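You operate a simulated robot arm through the tools that you are given. There is no shell and no other tool.

You run a simulated robot arm. Do the job below in one go: nothing can be reset, and whatever is moved stays where it is left.

Task
Wash the bush named on the wash card clean in the parts washer, then switch it off.
Fine: run it with the lid shut; leave the bush inside and the lid shut; the other bushes stay. Where these are worked on the way, their far stop is far enough and under half their travel is too little: green switch.

It is judged by the outcome, as a careful person would: the job done as asked, and still so three seconds after it is handed in. It fails if anything else is knocked over, pushed out of place, dropped, spilled or broken. Lids that push on must go on centred and level and be pressed home; caps that screw on are set level and turned clockwise until they are tight.

Robot
A 6-joint arm with a two-finger parallel gripper, fixed in place. Base frame: the origin is on the floor under the middle of its stand, x ahead of it, y to its left, z up. Units: m, rad, N and s.
With the tool pointing down near the work surface it reaches from about 0.26 to 0.68 m from the base axis. Its first joint turns from -1.152 to 1.152 rad. Payload 2.9 kg.
The tool frame sits at the grasp point between the pads (the TCP): z along the fingers, y along the line on which they close. The tips reach 0.03 m beyond it. Largest opening 0.11 m; finger width 0.02, thickness 0.01; the body of the gripper, 0.048 by 0.112 m, starts 0.055 m behind the TCP.
Orientation is that of the tool frame in the base frame, as a unit quaternion [w, x, y, z]. With the fingers straight down and closing along the base's y, the tool's x points along the base's -x, its y along +y and its z along -z.

Tools
- The arm moves only by the tool send_rows. Its argument "steps" is a list of rows, each a list of 3 entries, a list of its own where there are three numbers: the shift along the tool's x, y, z in m, then the turn, a rotation vector about the tool's x, y, z in rad, then the closure in counts, from 0 (fully open) to 255 (shut). In form: [[[x, y, z], [wx, wy, wz], jaw], ...]. A call has 1 to 20 rows; each row is the pose to reach, as a shift and turn from the pose commanded when the call began, along the tool's axes at that moment. Each row takes 0.2 s and may step no farther than 0.05 m and 0.15 rad from the row before; otherwise, or with a gripper value out of range, the whole call is refused. A pose out of reach is approached as far as the arm can. The call stops where the force on the tool passes 40 N (or 10 N more than at its start, if that is more) or the arm is blocked; 0.2 s more then pass. Each finger travels about 0.108 m/s and halts on what it meets, pressing with about 29 N; the grip force reading is that of the motor and also rises with nothing between the fingers. The clock runs only during rows and for 0.2 s after the last one: add rows that repeat a pose to give the fingers time. It gives the time, the measured TCP pose, the force on the tool (base axes), the opening and the grip force at its end, in the units of the frame above (readings bear some noise), with the torque about the TCP (base axes, N m) and any sound that the robot's microphone picked up.
- Cameras (640 x 400 px; columns grow to the right, rows downward): "scene" is fixed at [0.0926, 0.4392, 1.4001]; the picture's right is [-0.76, -0.65, 0.00], its down [-0.33, 0.39, -0.86] and it looks along [0.56, -0.65, -0.51] (base axes); focal length 214 px, centre (320, 200). "wrist" rides on the gripper at [0.072, 0.017, -0.103] in the tool frame; the picture's right is [-0.23, 0.97, 0.00], its down [-0.76, -0.18, -0.62] and it looks along [-0.61, -0.14, 0.78] (tool axes); focal length 222 px, centre (320, 200).
- snapshot(camera): a new picture of that camera. It takes no simulated time.
- locate(camera, pixels): for up to 12 pixels [column, row] of the newest picture of that camera ("zoom" is the newest enlarged one), the place [x, y, z] in the base frame of the surface seen there, good to about 0.002 m, but the place of the scene camera against the robot may be out by one fixed shift of up to 0.025 m in any direction. It takes no simulated time.
- enlarge(camera, box): a new picture of the part [left, top, right, bottom] of that camera's present view, enlarged. It takes no simulated time.
- sign_off(): hands the job in; it is judged then, once.

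Unless the task says otherwise, let go and move clear before handing in.

The tools are called after "Call:" as name(argument=value, ...) on one line, values as JSON. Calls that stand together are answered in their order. send_rows: Moves the arm, as the interface text tells. Its arguments: {"type":"object","properties":{"steps":{"type":"array","items":{"type":"array"}}},"required":["steps"]} The other tools are called the same way: snapshot (camera) takes a picture; locate (camera, pixels) gives the place of the surface under pixels of a picture; enlarge (camera, box) takes an enlarged picture of a part of a camera's view; sign_off () hands the job in.

At the start:

```text
time: 0.0
tool_pos: [0.3072, 0.2509, 1.3066]
ee_rot: [0.001, 0.0, 1.0, 0.0]
ft_force: [0.3, 0.1, 0.0]
ft_torque: [0.0, 0.02, 0.02]
opening: 0.11
grasp_force: 0.0
```

scene: 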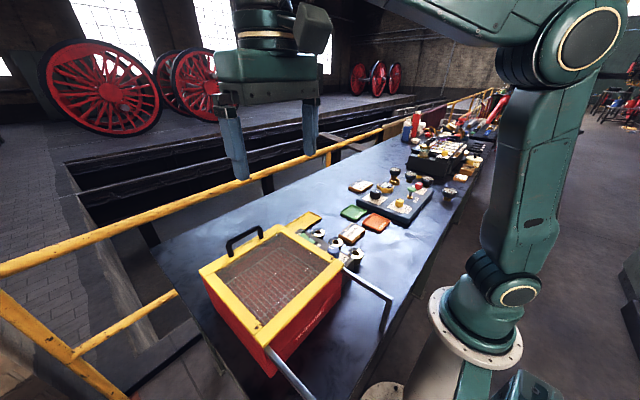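
wrist: 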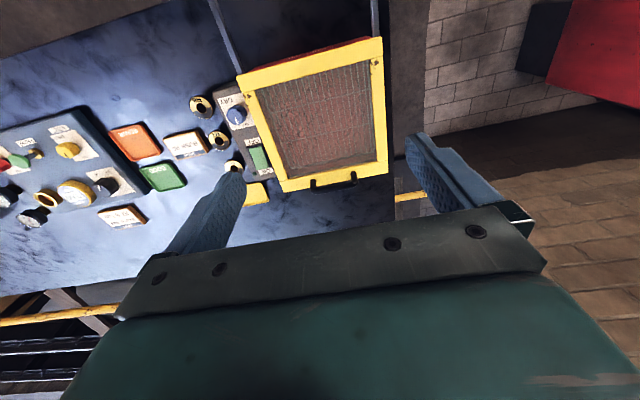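

The wrist picture shows the washer with its lid (yellow frame around 315,115), bushes near (200,105), (218,140), (232,167) and cards/plates near it. I'll enlarge to read the card and the labels.

Call:
enlarge(camera="wrist", box=[100, 80, 280, 220])

Call:
enlarge(camera="wrist", box=[210, 20, 400, 210])

Call:
enlarge(camera="scene", box=[270, 170, 430, 290])

Call:
enlarge(camera="scene", box=[190, 200, 410, 390])

```text
2.86 times, centred on (190, 150) of wrist
```

zoom: 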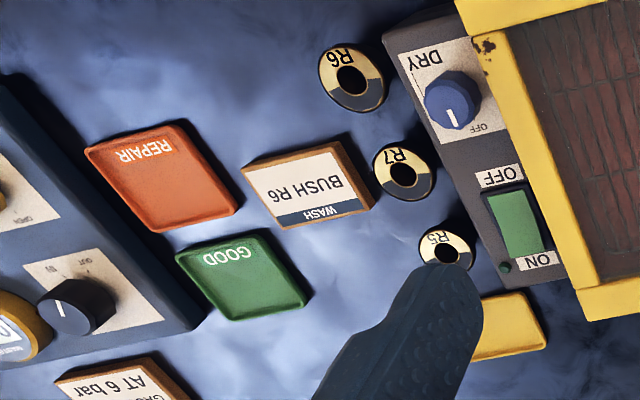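

```text
2.11 times, centred on (305, 115) of wrist
```

zoom: 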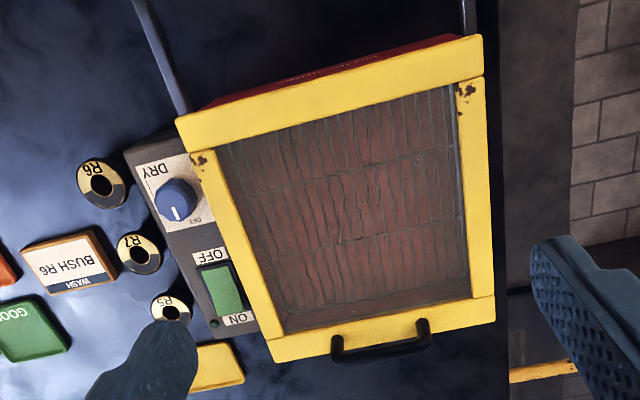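

```text
3.33 times, centred on (350, 230) of scene
```

zoom: 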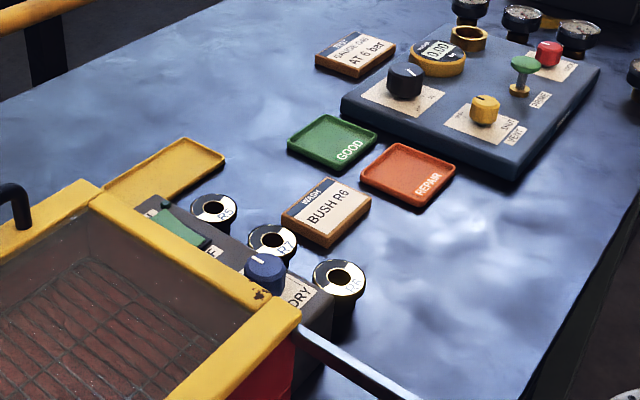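

```text
2.11 times, centred on (300, 295) of scene
```

zoom: 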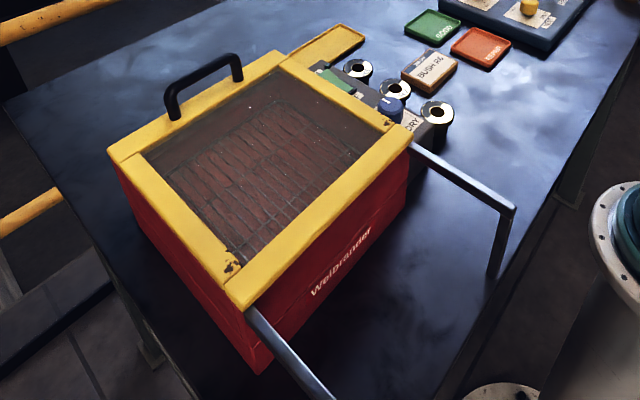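

The card reads "WASH – BUSH R6"; R6 is the bush at (352,78) of the first zoom, next to the DRY knob. I'll measure positions of the washer parts, bushes, and switch in the wrist picture.

Call:
locate(camera="wrist", pixels=[[200, 106], [217, 140], [233, 165], [237, 76], [282, 190], [383, 40], [387, 172], [332, 180], [310, 110], [236, 115], [258, 158], [180, 90]])

Call:
locate(camera="scene", pixels=[[350, 253], [334, 240], [272, 260], [200, 268], [262, 345], [341, 264], [274, 226], [243, 236], [350, 270], [392, 298], [388, 335], [335, 248]])

Call:
enlarge(camera="wrist", box=[180, 80, 280, 180])

Call:
enlarge(camera="scene", box=[290, 210, 380, 290])

```text
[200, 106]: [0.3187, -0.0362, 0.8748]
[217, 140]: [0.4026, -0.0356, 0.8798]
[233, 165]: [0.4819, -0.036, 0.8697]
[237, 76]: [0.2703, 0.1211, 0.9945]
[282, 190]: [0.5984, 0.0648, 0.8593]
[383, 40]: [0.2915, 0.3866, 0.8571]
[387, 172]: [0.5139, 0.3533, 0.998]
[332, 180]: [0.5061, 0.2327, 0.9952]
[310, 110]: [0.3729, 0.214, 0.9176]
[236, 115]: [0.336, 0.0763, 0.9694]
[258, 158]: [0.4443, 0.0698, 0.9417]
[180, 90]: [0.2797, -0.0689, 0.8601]
```

```text
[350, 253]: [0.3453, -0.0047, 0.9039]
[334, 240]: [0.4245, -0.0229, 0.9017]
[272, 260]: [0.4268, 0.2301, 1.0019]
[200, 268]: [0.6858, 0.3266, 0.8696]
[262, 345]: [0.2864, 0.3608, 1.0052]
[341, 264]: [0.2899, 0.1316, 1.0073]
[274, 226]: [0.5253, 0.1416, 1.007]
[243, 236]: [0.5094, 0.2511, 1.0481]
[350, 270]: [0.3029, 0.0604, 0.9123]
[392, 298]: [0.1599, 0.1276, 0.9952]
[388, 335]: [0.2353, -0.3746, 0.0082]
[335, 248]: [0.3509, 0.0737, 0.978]
```

```text
4.00 times, centred on (230, 130) of wrist
```

zoom: 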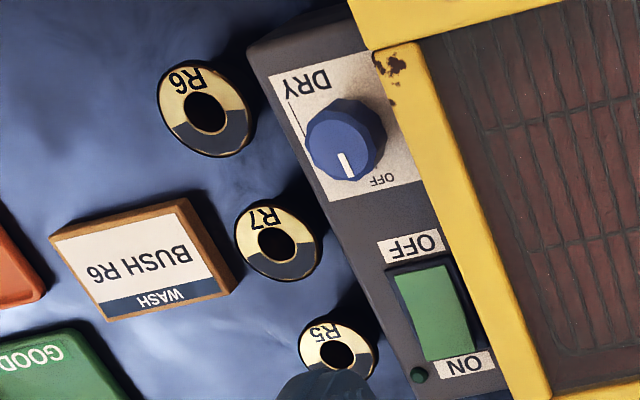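

```text
5.00 times, centred on (335, 250) of scene
```

zoom: 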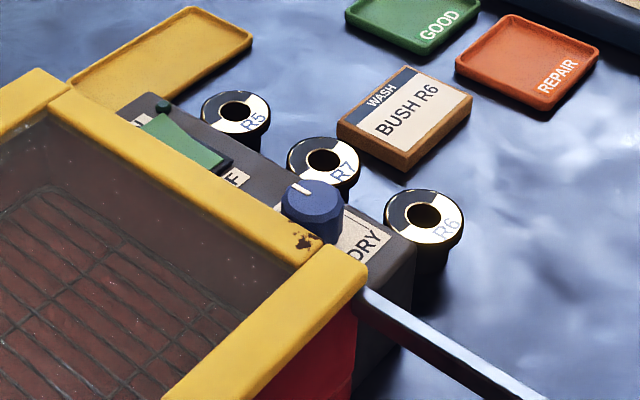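

Washer lid top is at z≈1.0, table z≈0.86, R6 near (0.33,-0.03). I need to know how the lid opens (grey rails run from it toward the robot), so I'll enlarge the lid, rails and handle.

Call:
enlarge(camera="scene", box=[190, 215, 300, 300])

Call:
enlarge(camera="scene", box=[240, 260, 420, 399])

Call:
enlarge(camera="wrist", box=[200, 0, 420, 100])

Call:
enlarge(camera="scene", box=[180, 0, 350, 190])

```text
4.71 times, centred on (245, 258) of scene
```

zoom: 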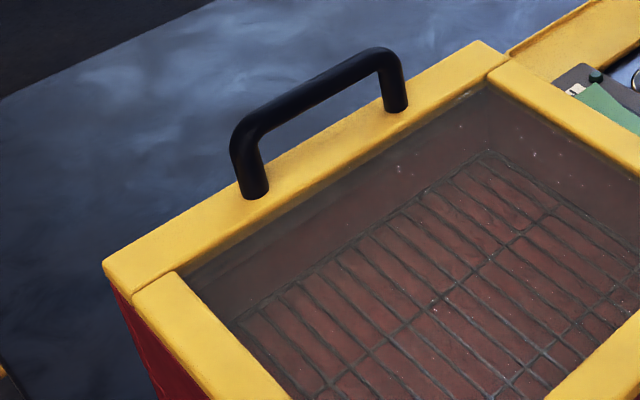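

```text
2.88 times, centred on (330, 330) of scene
```

zoom: 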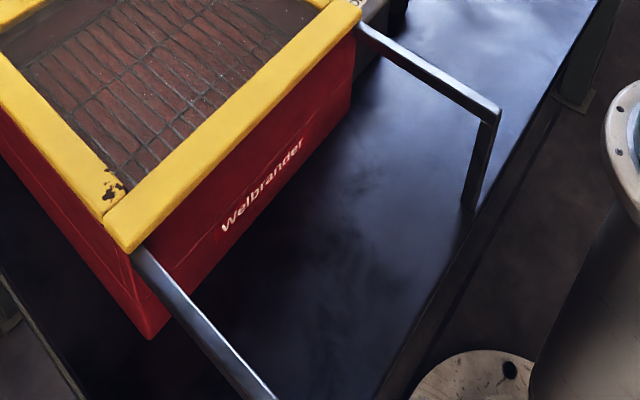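

```text
2.91 times, centred on (310, 50) of wrist
```

zoom: 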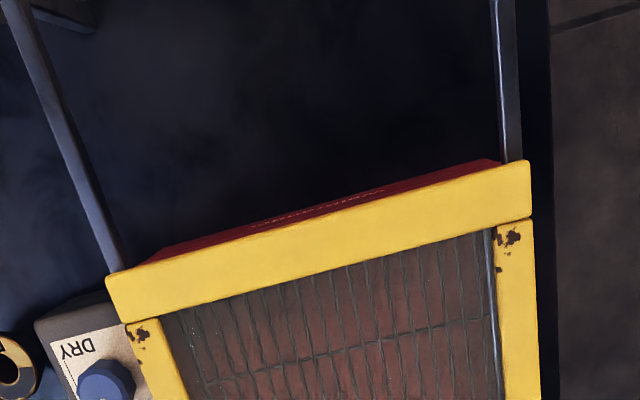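

```text
2.11 times, centred on (265, 95) of scene
```

zoom: 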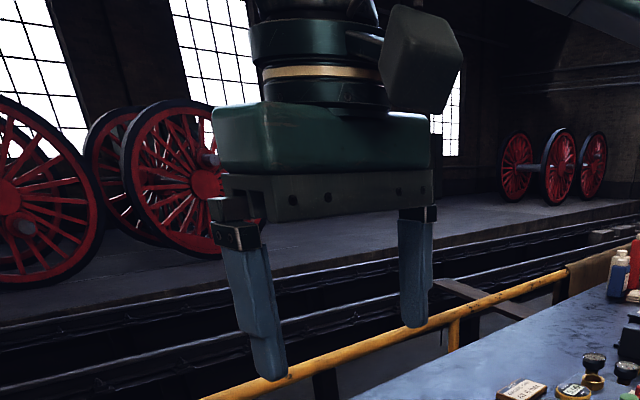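

The lid is a sliding one riding on two rails that run toward the robot (-x), with a black arched handle at its far edge (around 332,180 of wrist). I'll get the handle's exact coordinates.

Call:
enlarge(camera="wrist", box=[270, 140, 400, 220])

```text
4.92 times, centred on (335, 180) of wrist
```

zoom: 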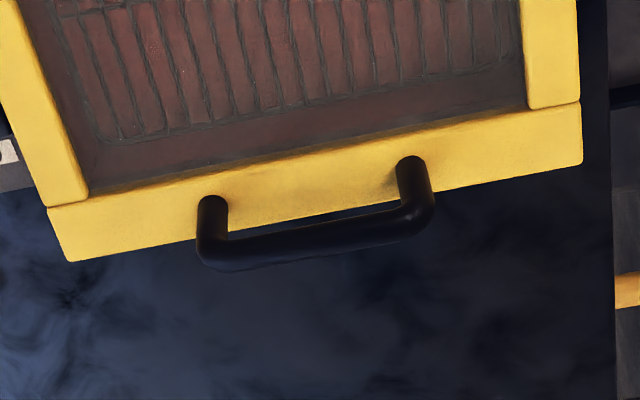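

Call:
locate(camera="zoom", pixels=[[212, 203], [412, 163], [230, 250], [320, 232], [405, 215], [320, 225], [320, 240], [68, 225], [70, 258], [580, 110], [582, 160], [300, 180]])

Call:
locate(camera="scene", pixels=[[232, 240], [245, 234], [258, 228], [251, 262], [302, 226], [205, 272], [348, 266], [258, 340]])

```text
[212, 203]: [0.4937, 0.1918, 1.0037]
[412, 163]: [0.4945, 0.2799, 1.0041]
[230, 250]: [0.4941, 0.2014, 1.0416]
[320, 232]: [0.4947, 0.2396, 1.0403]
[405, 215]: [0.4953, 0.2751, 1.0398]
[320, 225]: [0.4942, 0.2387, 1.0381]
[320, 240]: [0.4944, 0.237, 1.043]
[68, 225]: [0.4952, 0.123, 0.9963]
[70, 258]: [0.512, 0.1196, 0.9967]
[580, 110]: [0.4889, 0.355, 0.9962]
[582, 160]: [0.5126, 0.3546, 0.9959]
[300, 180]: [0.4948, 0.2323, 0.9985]
```

```text
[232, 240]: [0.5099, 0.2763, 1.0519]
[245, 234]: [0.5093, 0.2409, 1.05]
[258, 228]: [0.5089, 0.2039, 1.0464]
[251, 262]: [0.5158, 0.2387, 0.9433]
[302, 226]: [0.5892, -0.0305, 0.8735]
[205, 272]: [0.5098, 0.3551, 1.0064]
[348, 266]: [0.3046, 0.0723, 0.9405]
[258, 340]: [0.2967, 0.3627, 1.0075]
```

Handle bar runs along y (0.19–0.28) at x≈0.50, z≈1.038; lid top z≈0.996. I'll move above it and turn the gripper 90° so the fingers close across the bar.

Call:
send_rows(steps=[[[-0.018, -0.001, 0.0], [0, 0, 0.143], 0], [[-0.036, -0.002, 0.0], [0, 0, 0.286], 0], [[-0.054, -0.004, 0.01], [0, 0, 0.429], 0], [[-0.072, -0.005, 0.02], [0, 0, 0.572], 40], [[-0.09, -0.006, 0.03], [0, 0, 0.715], 80], [[-0.108, -0.007, 0.045], [0, 0, 0.858], 100], [[-0.126, -0.008, 0.06], [0, 0, 1.0], 100], [[-0.144, -0.009, 0.075], [0, 0, 1.143], 100], [[-0.162, -0.011, 0.095], [0, 0, 1.286], 100], [[-0.18, -0.012, 0.115], [0, 0, 1.429], 100], [[-0.193, -0.013, 0.137], [0, 0, 1.571], 100], [[-0.193, -0.013, 0.157], [0, 0, 1.571], 100], [[-0.193, -0.013, 0.157], [0, 0, 1.571], 100]])

```text
time: 2.8
tool_pos: [0.5026, 0.2379, 1.1511]
ee_rot: [0.001, 0.707, 0.707, 0.001]
ft_force: [-0.4, 0.2, -0.3]
ft_torque: [0.0, 0.01, 0.0]
opening: 0.067
grasp_force: 0.0
```

Call:
snapshot(camera="wrist")

Call:
snapshot(camera="scene")

```text
taken
```

wrist: 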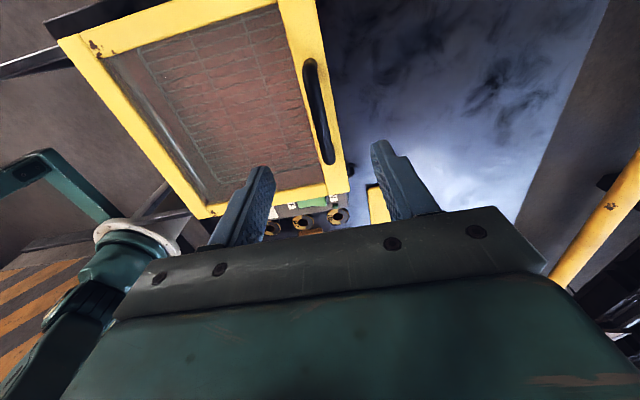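

```text
taken
```

scene: 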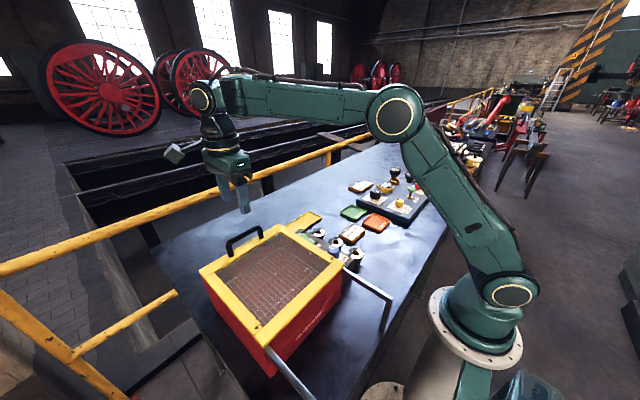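

The gripper is above the handle, fingers straddling in x. The handle appears at (318,110); I'll measure it again from this view.

Call:
enlarge(camera="wrist", box=[260, 40, 380, 240])

Call:
locate(camera="wrist", pixels=[[312, 70], [316, 90], [320, 110], [324, 130], [328, 155], [318, 90], [322, 110], [300, 222], [334, 216], [273, 229]])

```text
2.00 times, centred on (320, 140) of wrist
```

zoom: 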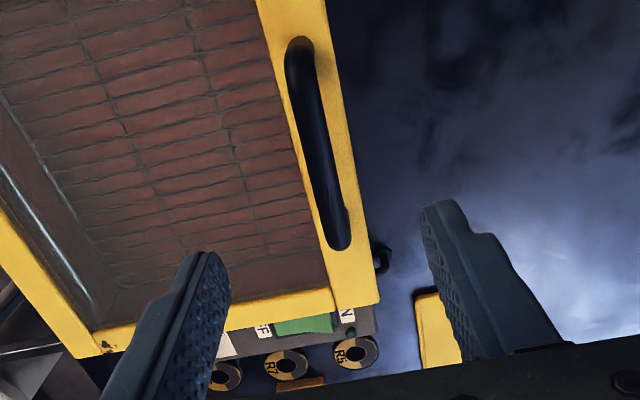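

```text
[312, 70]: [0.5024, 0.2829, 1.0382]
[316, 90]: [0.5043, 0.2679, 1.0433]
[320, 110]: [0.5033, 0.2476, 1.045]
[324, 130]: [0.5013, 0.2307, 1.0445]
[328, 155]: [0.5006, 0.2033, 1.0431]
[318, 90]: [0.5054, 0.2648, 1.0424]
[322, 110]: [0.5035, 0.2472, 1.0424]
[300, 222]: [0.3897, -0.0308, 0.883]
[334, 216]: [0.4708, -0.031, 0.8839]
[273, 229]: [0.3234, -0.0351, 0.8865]
```

The bar centre is x≈0.50, z≈1.038. There's a small black item at zoom (380,257) next to the washer's far wall; I'll look at it before proceeding.

Call:
enlarge(camera="wrist", box=[330, 145, 390, 185])

Call:
locate(camera="wrist", pixels=[[349, 165], [352, 168], [352, 174], [360, 165]])

```text
10.00 times, centred on (360, 165) of wrist
```

zoom: 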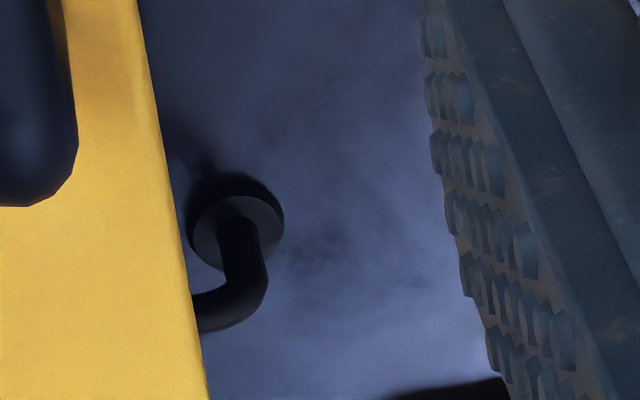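

```text
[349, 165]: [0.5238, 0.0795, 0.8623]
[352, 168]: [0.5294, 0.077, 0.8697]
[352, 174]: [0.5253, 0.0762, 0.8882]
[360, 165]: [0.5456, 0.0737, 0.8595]
```

That's only the mains cable grommet. Now descend onto the handle bar and close on it.

Call:
send_rows(steps=[[[0, -0.001, 0.03], [0, 0, 0], 100], [[0, -0.001, 0.06], [0, 0, 0], 100], [[0, -0.001, 0.09], [0, 0, 0], 100], [[0, -0.001, 0.111], [0, 0, 0], 100], [[0, -0.001, 0.111], [0, 0, 0], 140], [[0, -0.001, 0.111], [0, 0, 0], 180], [[0, -0.001, 0.111], [0, 0, 0], 220], [[0, -0.001, 0.111], [0, 0, 0], 255], [[0, -0.001, 0.111], [0, 0, 0], 255], [[0, -0.001, 0.111], [0, 0, 0], 255]])

```text
time: 5.0
tool_pos: [0.5, 0.2362, 1.0391]
ee_rot: [0.001, 0.707, 0.707, 0.001]
ft_force: [-0.1, -0.5, -1.8]
ft_torque: [0.13, -0.01, -0.02]
opening: 0.0133
grasp_force: 45.2
```

The bar is gripped (opening 13 mm). Now a short test slide toward -x.

Call:
send_rows(steps=[[[0, -0.01, 0], [0, 0, 0], 255], [[0, -0.02, 0], [0, 0, 0], 255], [[0, -0.03, 0], [0, 0, 0], 255], [[0, -0.04, 0], [0, 0, 0], 255]])

Call:
snapshot(camera="scene")

```text
time: 6.0
tool_pos: [0.4608, 0.2366, 1.0393]
ee_rot: [0.0, 0.708, 0.706, 0.0]
ft_force: [2.5, -16.8, 2.6]
ft_torque: [0.58, 0.03, 0.26]
opening: 0.0136
grasp_force: 44.9
```

```text
taken
```

scene: 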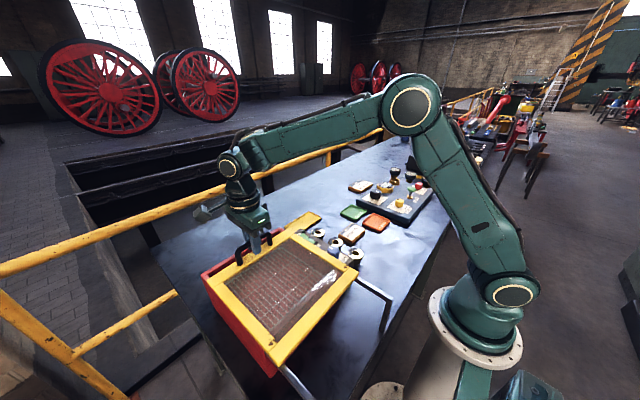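

The lid slides freely toward -x (4 cm so far). A side force of -17 N in y shows; I'll continue while easing the y by a millimetre or so.

Call:
send_rows(steps=[[[-0.001, 0, 0], [0, 0, 0], 255], [[-0.001, -0.01, 0], [0, 0, 0], 255], [[-0.001, -0.02, 0], [0, 0, 0], 255]])

```text
time: 6.8
tool_pos: [0.438, 0.2368, 1.0389]
ee_rot: [0.0, 0.706, 0.708, 0.0]
ft_force: [0.1, -3.4, -1.1]
ft_torque: [-0.41, 0.01, -0.12]
opening: 0.0134
grasp_force: 44.8
```

Side force eased to -3 N. Continue sliding open until near the stop.

Call:
send_rows(steps=[[[0, -0.015, 0], [0, 0, 0], 255], [[0, -0.03, 0], [0, 0, 0], 255], [[0, -0.045, 0], [0, 0, 0], 255], [[0, -0.06, 0], [0, 0, 0], 255], [[0, -0.075, 0], [0, 0, 0], 255], [[0, -0.09, 0], [0, 0, 0], 255]])

Call:
snapshot(camera="scene")

```text
time: 8.2
tool_pos: [0.3488, 0.2377, 1.0405]
ee_rot: [0.001, 0.707, 0.707, 0.001]
ft_force: [0.4, -9.8, 15.2]
ft_torque: [-0.29, 0.03, 0.08]
opening: 0.0136
grasp_force: 45.2
```

```text
taken
```

scene: 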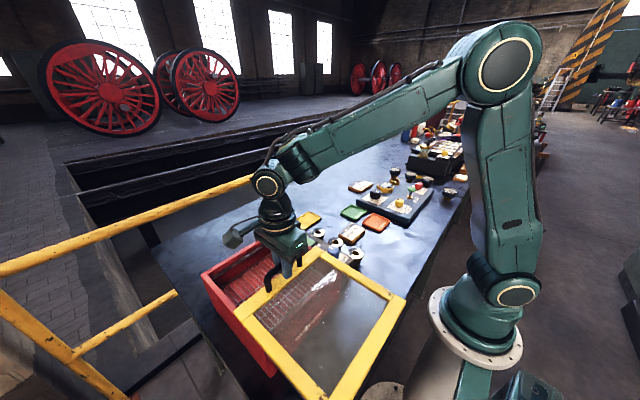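

The lid is now open by 15 cm; I'll go on gently a little further, easing the vertical force (15 N up).

Call:
send_rows(steps=[[[-0.0005, -0.01, -0.001], [0, 0, 0], 255], [[-0.0005, -0.02, -0.001], [0, 0, 0], 255], [[-0.0005, -0.03, -0.001], [0, 0, 0], 255]])

```text
time: 9.0
tool_pos: [0.3196, 0.237, 1.0377]
ee_rot: [0.001, 0.706, 0.708, 0.0]
ft_force: [1.2, -2.3, -6.6]
ft_torque: [0.92, 0.04, -0.04]
opening: 0.0135
grasp_force: 44.6
```

Still sliding easily; a couple more centimetres.

Call:
send_rows(steps=[[[0, -0.008, 0], [0, 0, 0], 255], [[0, -0.016, 0], [0, 0, 0], 255], [[0, -0.024, 0], [0, 0, 0], 255]])

Call:
snapshot(camera="scene")

Call:
snapshot(camera="wrist")

```text
time: 9.5
tool_pos: [0.315, 0.2367, 1.0395]
ee_rot: [0.003, 0.711, 0.704, 0.008]
ft_force: [11.6, 1.1, -9.4]
ft_torque: [-0.17, -0.05, 0.39]
opening: 0.0137
grasp_force: 45.0
stopped in row 2: the force on the tool passed its limit at 51 N (the readings are from after the stop); the commanded pose is now the measured one
```

```text
taken
```

scene: 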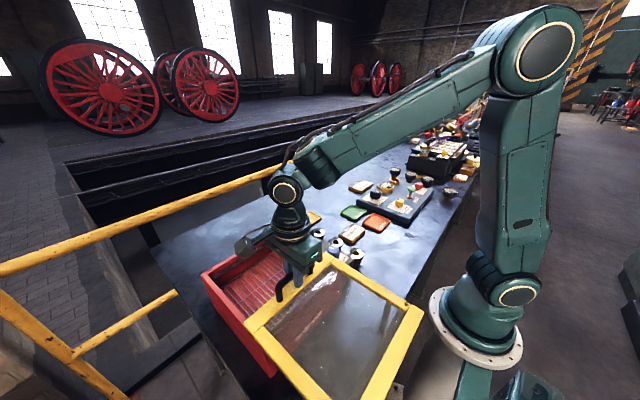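

```text
taken
```

wrist: 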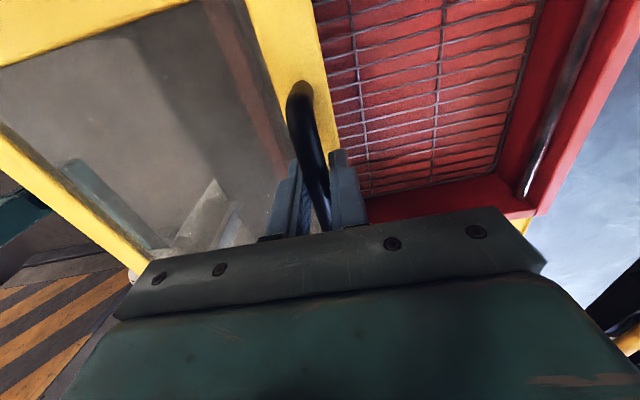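

The lid has reached its back stop (handle at x≈0.315); the basket is fully exposed. Let go and rise.

Call:
send_rows(steps=[[[0, 0, 0], [0, 0, 0], 200], [[0, 0, 0], [0, 0, 0], 150], [[0, 0, 0], [0, 0, 0], 120], [[0, 0, 0], [0, 0, 0], 120], [[0, 0, -0.04], [0, 0, 0], 120], [[0, 0, -0.08], [0, 0, 0], 120], [[0, 0, -0.12], [0, 0, 0], 120], [[0, 0, -0.12], [0, 0, 0], 120]])

Call:
snapshot(camera="wrist")

Call:
snapshot(camera="scene")

```text
time: 11.3
tool_pos: [0.3122, 0.2376, 1.159]
ee_rot: [0.004, 0.709, 0.705, 0.006]
ft_force: [-0.7, 0.2, 0.6]
ft_torque: [0.01, 0.0, 0.04]
opening: 0.0584
grasp_force: 0.0
```

```text
taken
```

wrist: 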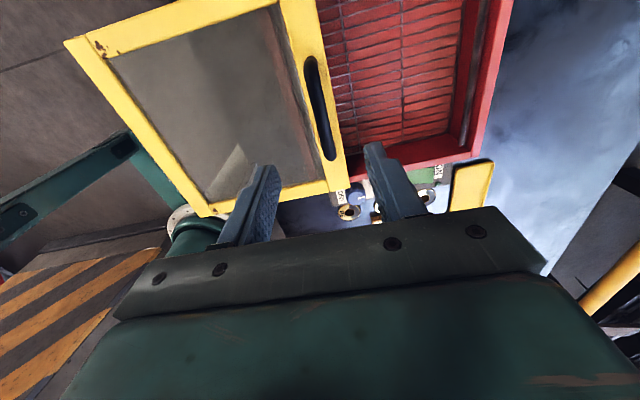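

```text
taken
```

scene: 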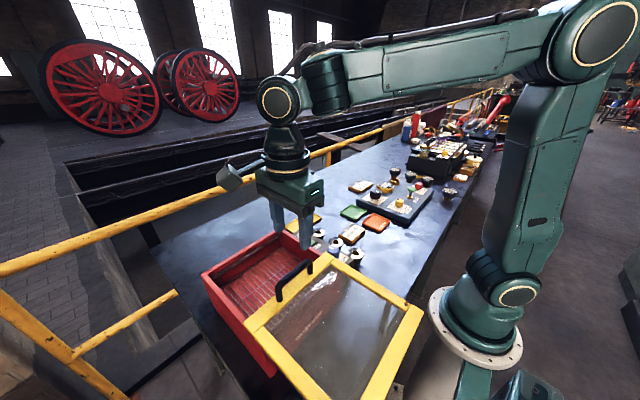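

Lid is open and stays. Now I'll lift away, turn back, and look at the bushes and panel from above R6.

Call:
send_rows(steps=[[[-0.02, 0, -0.01], [0, 0, -0.143], 120], [[-0.04, 0, -0.02], [0, 0, -0.286], 120], [[-0.06, 0, -0.03], [0, 0, -0.429], 120], [[-0.08, 0, -0.04], [0, 0, -0.572], 120], [[-0.1, 0, -0.04], [0, 0, -0.715], 120], [[-0.12, 0, -0.04], [0, 0, -0.858], 120], [[-0.14, 0, -0.04], [0, 0, -1.0], 120], [[-0.16, 0, -0.04], [0, 0, -1.143], 120], [[-0.18, 0, -0.04], [0, 0, -1.286], 120], [[-0.2, 0, -0.04], [0, 0, -1.429], 60], [[-0.2, 0, -0.04], [0, 0, -1.571], 0], [[-0.2, 0, -0.04], [0, 0, -1.571], 0]])

Call:
snapshot(camera="wrist")

```text
time: 13.9
tool_pos: [0.3113, 0.0383, 1.1971]
ee_rot: [0.006, 0.002, 1.0, 0.002]
ft_force: [0.4, -0.5, -0.5]
ft_torque: [-0.03, 0.01, -0.01]
opening: 0.1099
grasp_force: 0.0
```

```text
taken
```

wrist: 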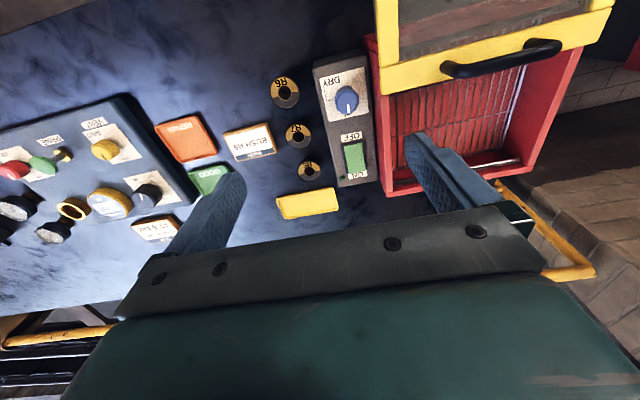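

Call:
enlarge(camera="wrist", box=[250, 40, 410, 200])

Call:
locate(camera="wrist", pixels=[[286, 81], [286, 106], [272, 93], [299, 93], [286, 93], [299, 136], [309, 170], [318, 75], [330, 130], [350, 100], [355, 155], [314, 122]])

```text
2.50 times, centred on (330, 120) of wrist
```

zoom: 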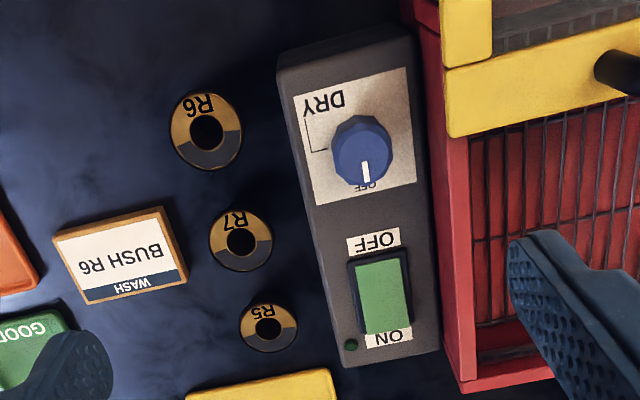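

```text
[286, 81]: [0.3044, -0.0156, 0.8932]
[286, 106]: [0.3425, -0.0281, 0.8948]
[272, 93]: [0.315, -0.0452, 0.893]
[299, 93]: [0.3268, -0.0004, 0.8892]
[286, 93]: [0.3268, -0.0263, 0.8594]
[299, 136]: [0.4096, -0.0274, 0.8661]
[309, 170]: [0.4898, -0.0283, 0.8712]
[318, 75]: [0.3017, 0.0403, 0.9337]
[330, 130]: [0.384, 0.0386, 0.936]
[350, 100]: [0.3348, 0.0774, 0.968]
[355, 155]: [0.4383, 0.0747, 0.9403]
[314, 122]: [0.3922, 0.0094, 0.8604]
```

R6's flange top is at z≈0.894, centre ≈(0.322,-0.021). The basket is visible at (440,120); I'll measure its floor, walls and rim, plus the switch.

Call:
locate(camera="wrist", pixels=[[430, 120], [460, 110], [480, 140], [490, 90], [400, 110], [500, 160], [388, 180], [540, 110], [340, 177], [352, 172], [350, 142], [388, 120]])

Call:
enlarge(camera="wrist", box=[370, 20, 590, 220])

Call:
snapshot(camera="scene")

Call:
enlarge(camera="scene", box=[190, 190, 390, 320])

```text
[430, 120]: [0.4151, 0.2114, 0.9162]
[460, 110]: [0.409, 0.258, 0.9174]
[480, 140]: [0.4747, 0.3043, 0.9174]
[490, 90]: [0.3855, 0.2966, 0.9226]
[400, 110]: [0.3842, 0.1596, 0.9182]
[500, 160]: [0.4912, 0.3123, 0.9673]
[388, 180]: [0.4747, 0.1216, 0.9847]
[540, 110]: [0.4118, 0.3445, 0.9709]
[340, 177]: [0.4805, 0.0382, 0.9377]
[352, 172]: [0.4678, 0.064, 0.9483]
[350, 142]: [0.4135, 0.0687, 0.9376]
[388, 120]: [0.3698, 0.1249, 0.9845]
```

```text
2.00 times, centred on (480, 120) of wrist
```

zoom: 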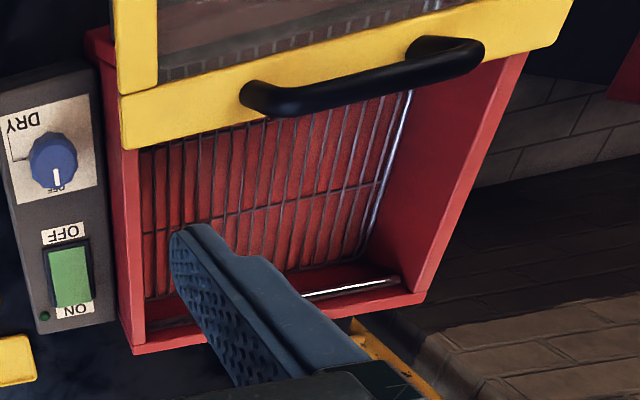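

```text
taken
```

scene: 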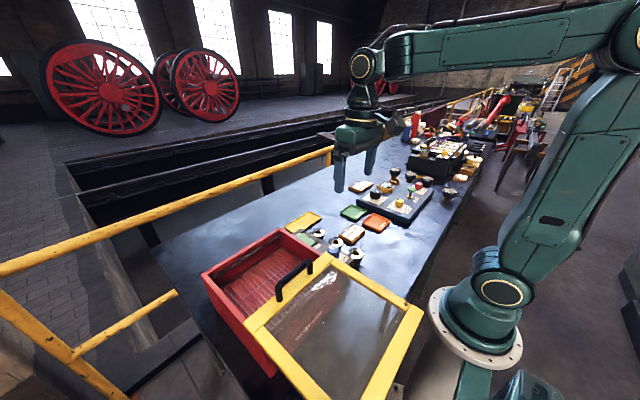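

```text
3.08 times, centred on (290, 255) of scene
```

zoom: 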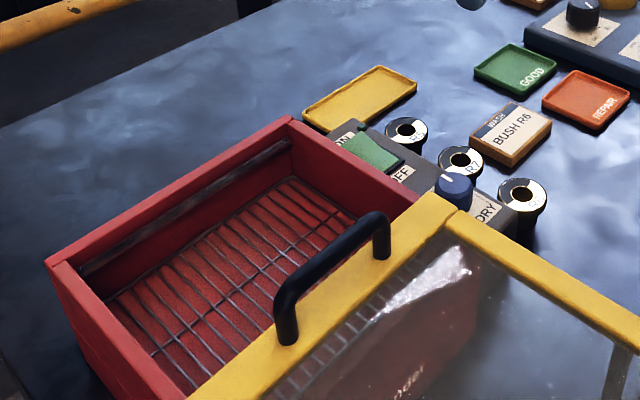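

Basket floor is z≈0.918, rim 0.985, interior x up to 0.49, y 0.13–0.34. I'll level the tool, move above R6 and rotate so the fingers close along x with the camera on the free (-y) side.

Call:
send_rows(steps=[[[-0.005, -0.03, 0.02], [0.002, 0.006, 0], 40], [[-0.011, -0.059, 0.04], [0.004, 0.012, -0.004], 80], [[-0.011, -0.059, 0.04], [0.004, 0.012, -0.004], 80]])

Call:
send_rows(steps=[[[0, 0, 0], [0, 0, -0.143], 80], [[0, 0, 0], [0, 0, -0.286], 80], [[0, 0, 0], [0, 0, -0.429], 80], [[0, 0, 0], [0, 0, -0.572], 80], [[0, 0, 0], [0, 0, -0.715], 80], [[0, 0, 0], [0, 0, -0.858], 80], [[0, 0, 0], [0, 0, -1.0], 80], [[0, 0, 0], [0, 0, -1.143], 80], [[0, 0, 0], [0, 0, -1.286], 80], [[0, 0, 0], [0, 0, -1.429], 80], [[0, 0, 0], [0, 0, -1.571], 80], [[0, 0, 0], [0, 0, -1.571], 80]])

Call:
snapshot(camera="wrist")

```text
time: 14.7
tool_pos: [0.322, -0.0233, 1.157]
ee_rot: [0.001, 0.002, 1.0, 0.001]
ft_force: [-0.4, 0.0, 0.1]
ft_torque: [0.03, -0.02, 0.02]
opening: 0.0756
grasp_force: 0.0
```

```text
time: 17.3
tool_pos: [0.3213, -0.0226, 1.1598]
ee_rot: [0.0, -0.707, 0.707, -0.001]
ft_force: [0.1, -1.1, -0.5]
ft_torque: [0.03, 0.01, -0.01]
opening: 0.0755
grasp_force: 0.0
```

```text
taken
```

wrist: 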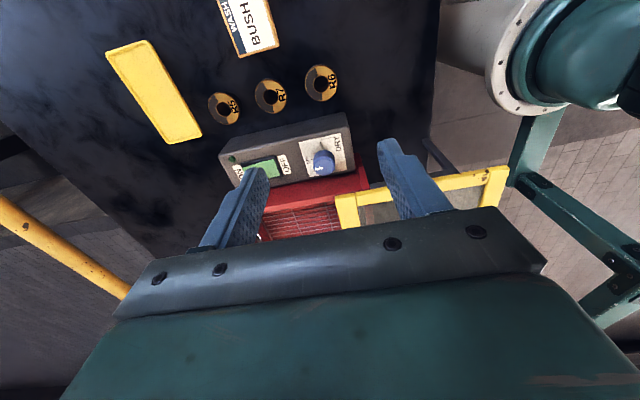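

R6 is at (322,83) in this view. I'll enlarge and refine its position.

Call:
enlarge(camera="wrist", box=[200, 50, 360, 150])

```text
4.00 times, centred on (280, 100) of wrist
```

zoom: 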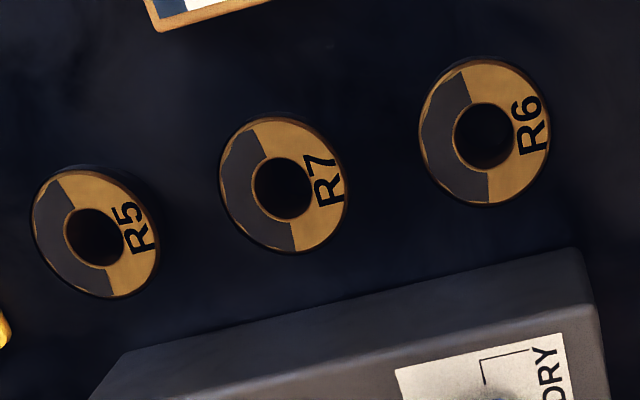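

Call:
locate(camera="zoom", pixels=[[426, 132], [542, 130], [484, 66], [484, 198], [440, 132], [530, 150], [484, 185], [484, 82], [230, 190], [340, 185], [582, 270], [300, 320]])

```text
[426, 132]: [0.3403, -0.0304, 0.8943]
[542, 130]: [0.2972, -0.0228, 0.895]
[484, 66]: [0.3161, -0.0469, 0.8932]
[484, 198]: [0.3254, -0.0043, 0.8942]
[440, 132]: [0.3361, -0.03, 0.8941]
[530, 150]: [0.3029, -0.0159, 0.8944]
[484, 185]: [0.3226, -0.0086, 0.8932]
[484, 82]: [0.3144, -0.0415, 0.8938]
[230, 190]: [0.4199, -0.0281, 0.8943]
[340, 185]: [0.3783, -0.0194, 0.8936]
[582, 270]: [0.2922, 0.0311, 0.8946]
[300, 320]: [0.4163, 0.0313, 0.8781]
```

R6 centre ≈ (0.320,-0.026), radius ≈23 mm; the gap to R7 is about 34 mm. Descend to just above with a 65 mm opening, then check.

Call:
send_rows(steps=[[[0.003, 0.0015, 0.04], [0, 0, 0], 105], [[0.003, 0.0015, 0.08], [0, 0, 0], 105], [[0.003, 0.0015, 0.12], [0, 0, 0], 105], [[0.003, 0.0015, 0.16], [0, 0, 0], 105], [[0.003, 0.0015, 0.195], [0, 0, 0], 105], [[0.003, 0.0015, 0.21], [0, 0, 0], 105], [[0.003, 0.0015, 0.21], [0, 0, 0], 105]])

Call:
snapshot(camera="wrist")

Call:
snapshot(camera="scene")

Call:
enlarge(camera="scene", box=[270, 170, 420, 290])

```text
time: 18.9
tool_pos: [0.3203, -0.0255, 0.9488]
ee_rot: [0.0, -0.706, 0.708, -0.001]
ft_force: [0.2, -0.7, 0.4]
ft_torque: [0.01, 0.01, 0.02]
opening: 0.0645
grasp_force: 0.2
```

```text
taken
```

wrist: 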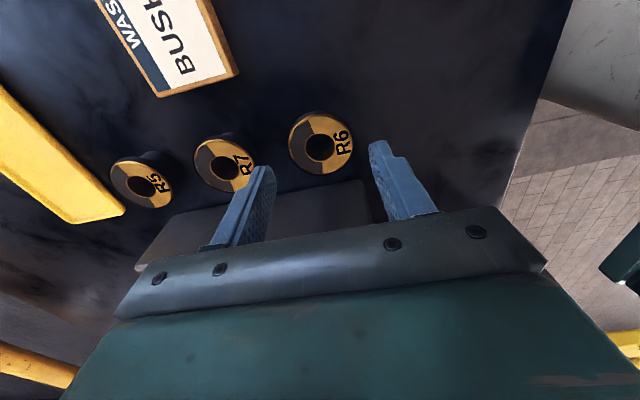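

```text
taken
```

scene: 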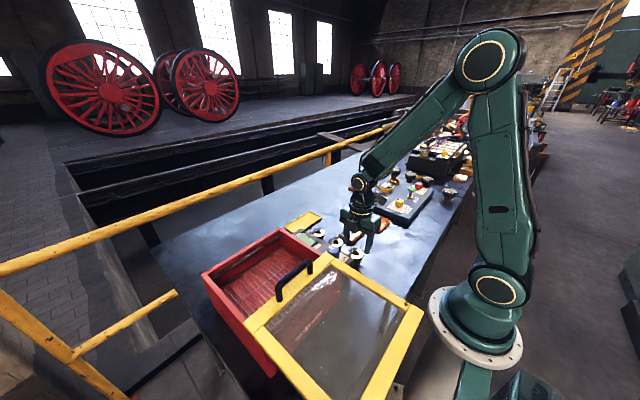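

```text
3.33 times, centred on (345, 230) of scene
```

zoom: 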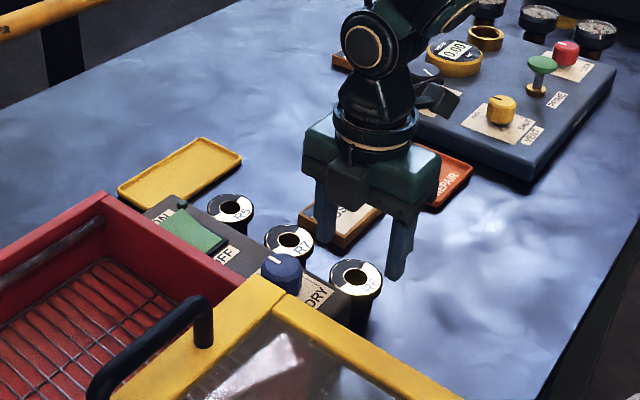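

R6 at (320,142) lies between the finger tips; verify its centre once more from this closer view.

Call:
enlarge(camera="wrist", box=[260, 90, 400, 200])

Call:
locate(camera="wrist", pixels=[[292, 145], [351, 140], [318, 115], [322, 170], [300, 143], [345, 150], [245, 160], [262, 172], [378, 150]])

```text
3.64 times, centred on (330, 145) of wrist
```

zoom: 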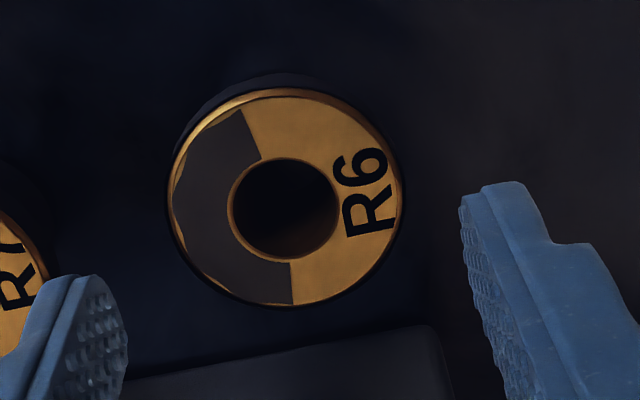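

```text
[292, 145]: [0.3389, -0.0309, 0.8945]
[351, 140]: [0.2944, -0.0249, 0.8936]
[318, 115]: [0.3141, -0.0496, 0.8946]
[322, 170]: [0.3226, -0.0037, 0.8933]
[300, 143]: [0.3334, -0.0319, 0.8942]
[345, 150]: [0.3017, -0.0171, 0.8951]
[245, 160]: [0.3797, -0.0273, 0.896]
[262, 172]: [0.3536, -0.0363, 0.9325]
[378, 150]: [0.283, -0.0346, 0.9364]
```

Refined R6 centre ≈ (0.318,-0.0255). Descend 5 cm so the pads surround the flange, then close.

Call:
send_rows(steps=[[[0, 0.002, 0.02], [0, 0, 0], 105], [[0, 0.002, 0.04], [0, 0, 0], 105], [[0, 0.002, 0.052], [0, 0, 0], 105], [[0, 0.002, 0.052], [0, 0, 0], 105]])

Call:
snapshot(camera="wrist")

```text
time: 19.9
tool_pos: [0.3185, -0.0245, 0.8962]
ee_rot: [0.0, -0.706, 0.708, -0.001]
ft_force: [0.4, 0.2, 0.0]
ft_torque: [0.01, 0.01, 0.02]
opening: 0.065
grasp_force: 0.1
```

```text
taken
```

wrist: 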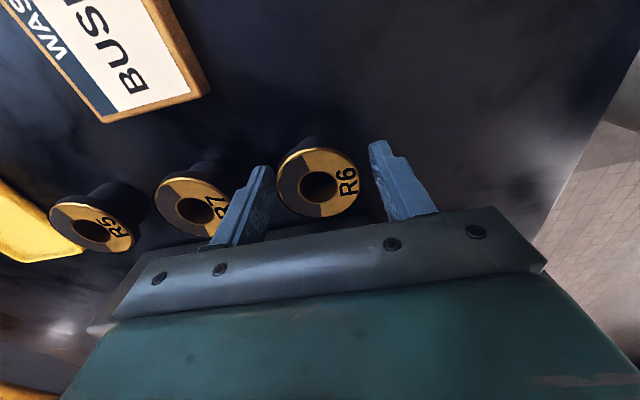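

R6 sits between the fingers with clearance and no contact forces. Close.

Call:
send_rows(steps=[[[0, 0, 0], [0, 0, 0], 125], [[0, 0, 0], [0, 0, 0], 140], [[0, 0, 0], [0, 0, 0], 155], [[0, 0, 0], [0, 0, 0], 180], [[0, 0, 0], [0, 0, 0], 220], [[0, 0, 0], [0, 0, 0], 255], [[0, 0, 0], [0, 0, 0], 255], [[0, 0, 0], [0, 0, 0], 255]])

Call:
snapshot(camera="wrist")

```text
time: 21.7
tool_pos: [0.3185, -0.0251, 0.8977]
ee_rot: [0.001, -0.706, 0.709, 0.0]
ft_force: [0.6, 0.1, -0.2]
ft_torque: [0.01, 0.02, 0.01]
opening: 0.0496
grasp_force: 28.9
```

```text
taken
```

wrist: 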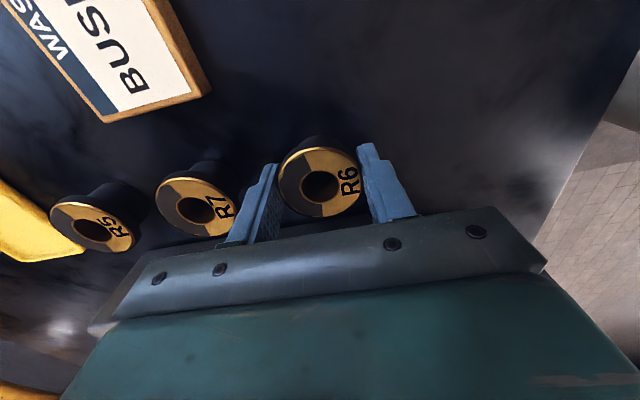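

Gripped on the 49.6 mm flange. Lift gently and check.

Call:
send_rows(steps=[[[0, 0, -0.01], [0, 0, 0], 255], [[0, 0, -0.025], [0, 0, 0], 255], [[0, 0, -0.045], [0, 0, 0], 255], [[0, 0, -0.07], [0, 0, 0], 255], [[0, 0, -0.07], [0, 0, 0], 255]])

Call:
snapshot(camera="wrist")

Call:
snapshot(camera="scene")

Call:
enlarge(camera="scene", box=[270, 170, 420, 290])

```text
time: 22.9
tool_pos: [0.3183, -0.0252, 0.9669]
ee_rot: [0.001, -0.706, 0.709, 0.0]
ft_force: [0.2, 0.5, -2.2]
ft_torque: [-0.04, 0.04, 0.05]
opening: 0.0492
grasp_force: 28.8
```

```text
taken
```

wrist: 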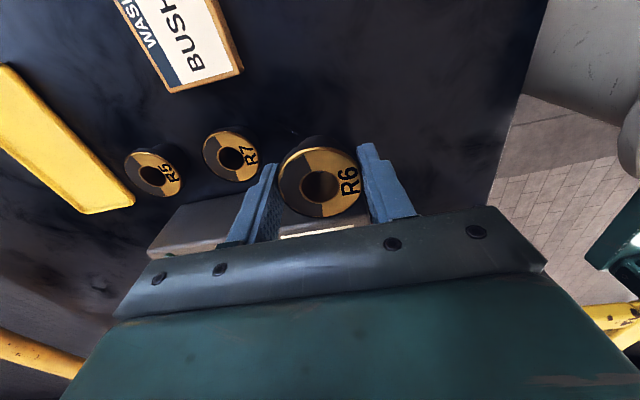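

```text
taken
```

scene: 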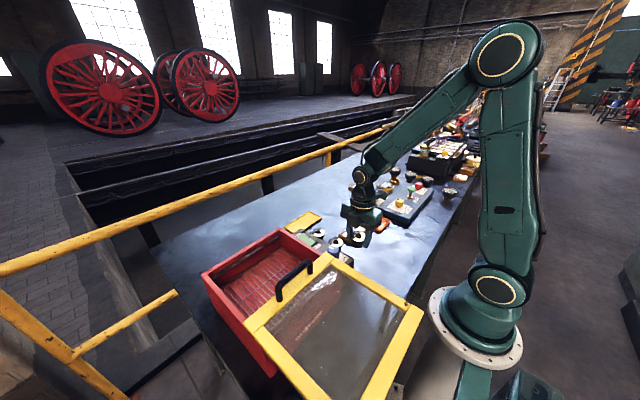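

```text
3.33 times, centred on (345, 230) of scene
```

zoom: 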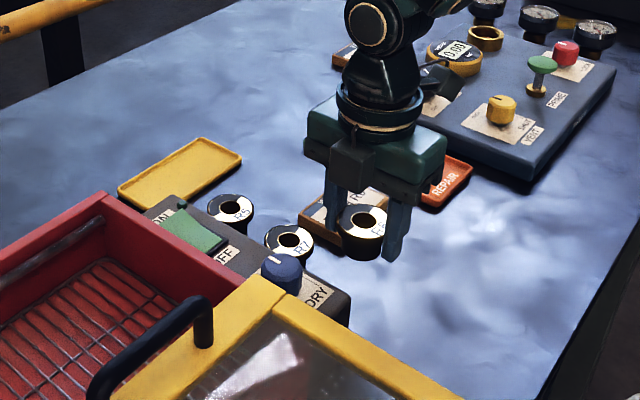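

R6 is lifted cleanly (weight ≈2 N), others undisturbed. Raise above the handle height and carry it over the basket.

Call:
send_rows(steps=[[[0, 0, -0.03], [0, 0, 0], 255], [[0, 0, -0.065], [0, 0, 0], 255], [[0, 0, -0.1], [0, 0, 0], 255], [[0, 0, -0.135], [0, 0, 0], 255], [[-0.02, -0.01, -0.148], [0, 0, 0], 255], [[-0.05, -0.02, -0.148], [0, 0, 0], 255], [[-0.085, -0.035, -0.148], [0, 0, 0], 255], [[-0.12, -0.05, -0.148], [0, 0, 0], 255], [[-0.155, -0.065, -0.148], [0, 0, 0], 255], [[-0.19, -0.08, -0.148], [0, 0, 0], 255], [[-0.225, -0.092, -0.148], [0, 0, 0], 255], [[-0.25, -0.097, -0.148], [0, 0, 0], 255], [[-0.265, -0.097, -0.148], [0, 0, 0], 255], [[-0.265, -0.097, -0.148], [0, 0, 0], 255]])

Call:
snapshot(camera="wrist")

Call:
snapshot(camera="scene")

```text
time: 25.9
tool_pos: [0.4157, 0.2387, 1.1146]
ee_rot: [0.002, -0.706, 0.708, -0.001]
ft_force: [-0.2, 0.7, -2.2]
ft_torque: [0.0, -0.02, -0.01]
opening: 0.0495
grasp_force: 28.8
```

```text
taken
```

wrist: 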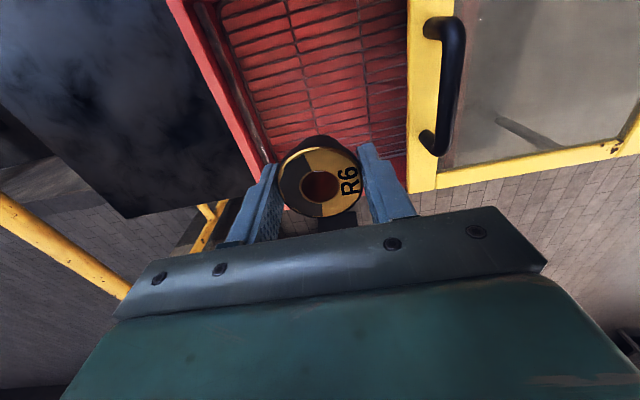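

```text
taken
```

scene: 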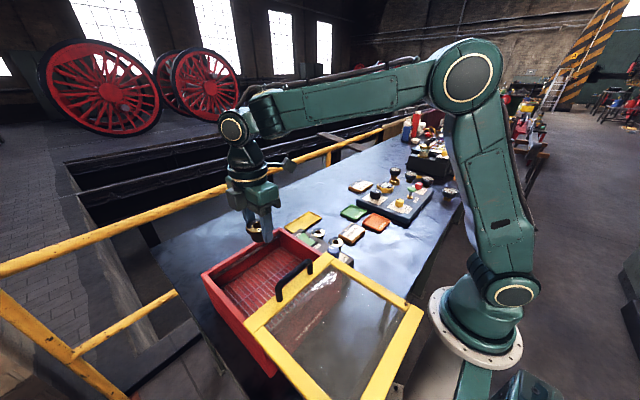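

R6 is held above the basket centre (TCP 0.416, 0.239). Lower it to just above the mesh (expected contact TCP z≈0.956).

Call:
send_rows(steps=[[[0, 0, 0.03], [0, 0, 0], 255], [[0, 0, 0.06], [0, 0, 0], 255], [[0, 0, 0.09], [0, 0, 0], 255], [[0, 0, 0.12], [0, 0, 0], 255], [[0, 0, 0.14], [0, 0, 0], 255], [[0, 0, 0.15], [0, 0, 0], 255], [[0, 0, 0.15], [0, 0, 0], 255]])

Call:
snapshot(camera="wrist")

Call:
enlarge(camera="scene", box=[190, 190, 390, 320])

```text
time: 27.5
tool_pos: [0.4172, 0.2378, 0.9655]
ee_rot: [0.001, -0.706, 0.708, 0.0]
ft_force: [0.6, 0.6, -2.1]
ft_torque: [0.01, 0.02, 0.02]
opening: 0.0493
grasp_force: 28.9
```

```text
taken
```

wrist: 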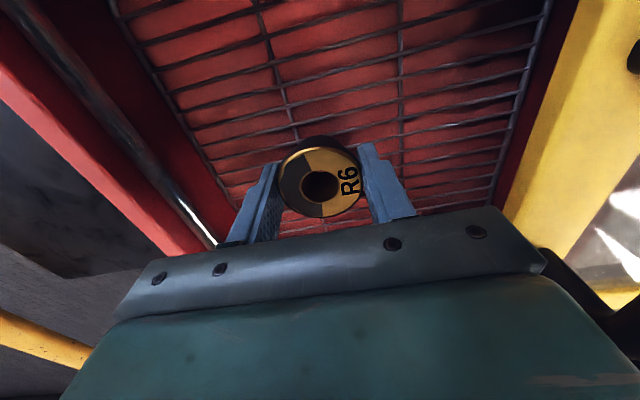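

```text
3.08 times, centred on (290, 255) of scene
```

zoom: 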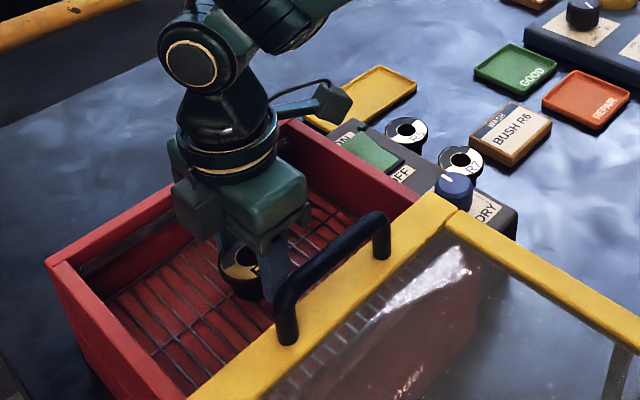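

Still free (−2 N weight only), just above the mesh. Lower in small steps until contact.

Call:
send_rows(steps=[[[0, 0, 0.003], [0, 0, 0], 255], [[0, 0, 0.006], [0, 0, 0], 255], [[0, 0, 0.006], [0, 0, 0], 255]])

```text
time: 28.3
tool_pos: [0.4176, 0.2391, 0.9596]
ee_rot: [0.002, -0.706, 0.709, -0.002]
ft_force: [-4.0, -3.8, 19.1]
ft_torque: [-0.21, 0.17, -0.07]
opening: 0.0492
grasp_force: 29.7
```

Contact with the mesh (19 N up). Ease up 1 mm and open the fingers.

Call:
send_rows(steps=[[[0, 0, -0.001], [0, 0, 0], 255], [[0, 0, -0.001], [0, 0, 0], 220], [[0, 0, -0.001], [0, 0, 0], 150], [[0, 0, -0.001], [0, 0, 0], 110], [[0, 0, -0.001], [0, 0, 0], 100], [[0, 0, -0.001], [0, 0, 0], 100]])

Call:
snapshot(camera="wrist")

```text
time: 29.7
tool_pos: [0.4173, 0.2379, 0.959]
ee_rot: [0.002, -0.706, 0.708, 0.0]
ft_force: [0.6, 0.7, -0.2]
ft_torque: [-0.02, 0.0, -0.01]
opening: 0.067
grasp_force: 0.0
```

```text
taken
```

wrist: 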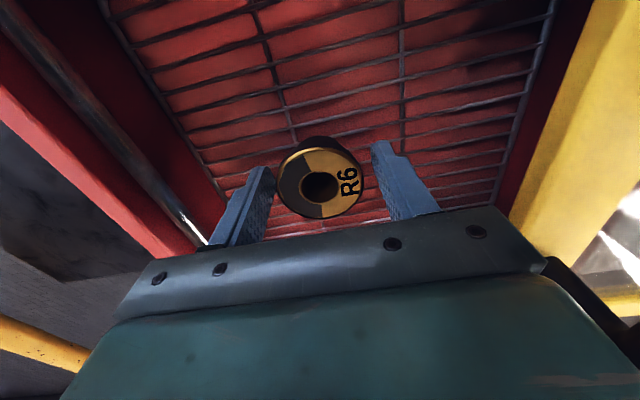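

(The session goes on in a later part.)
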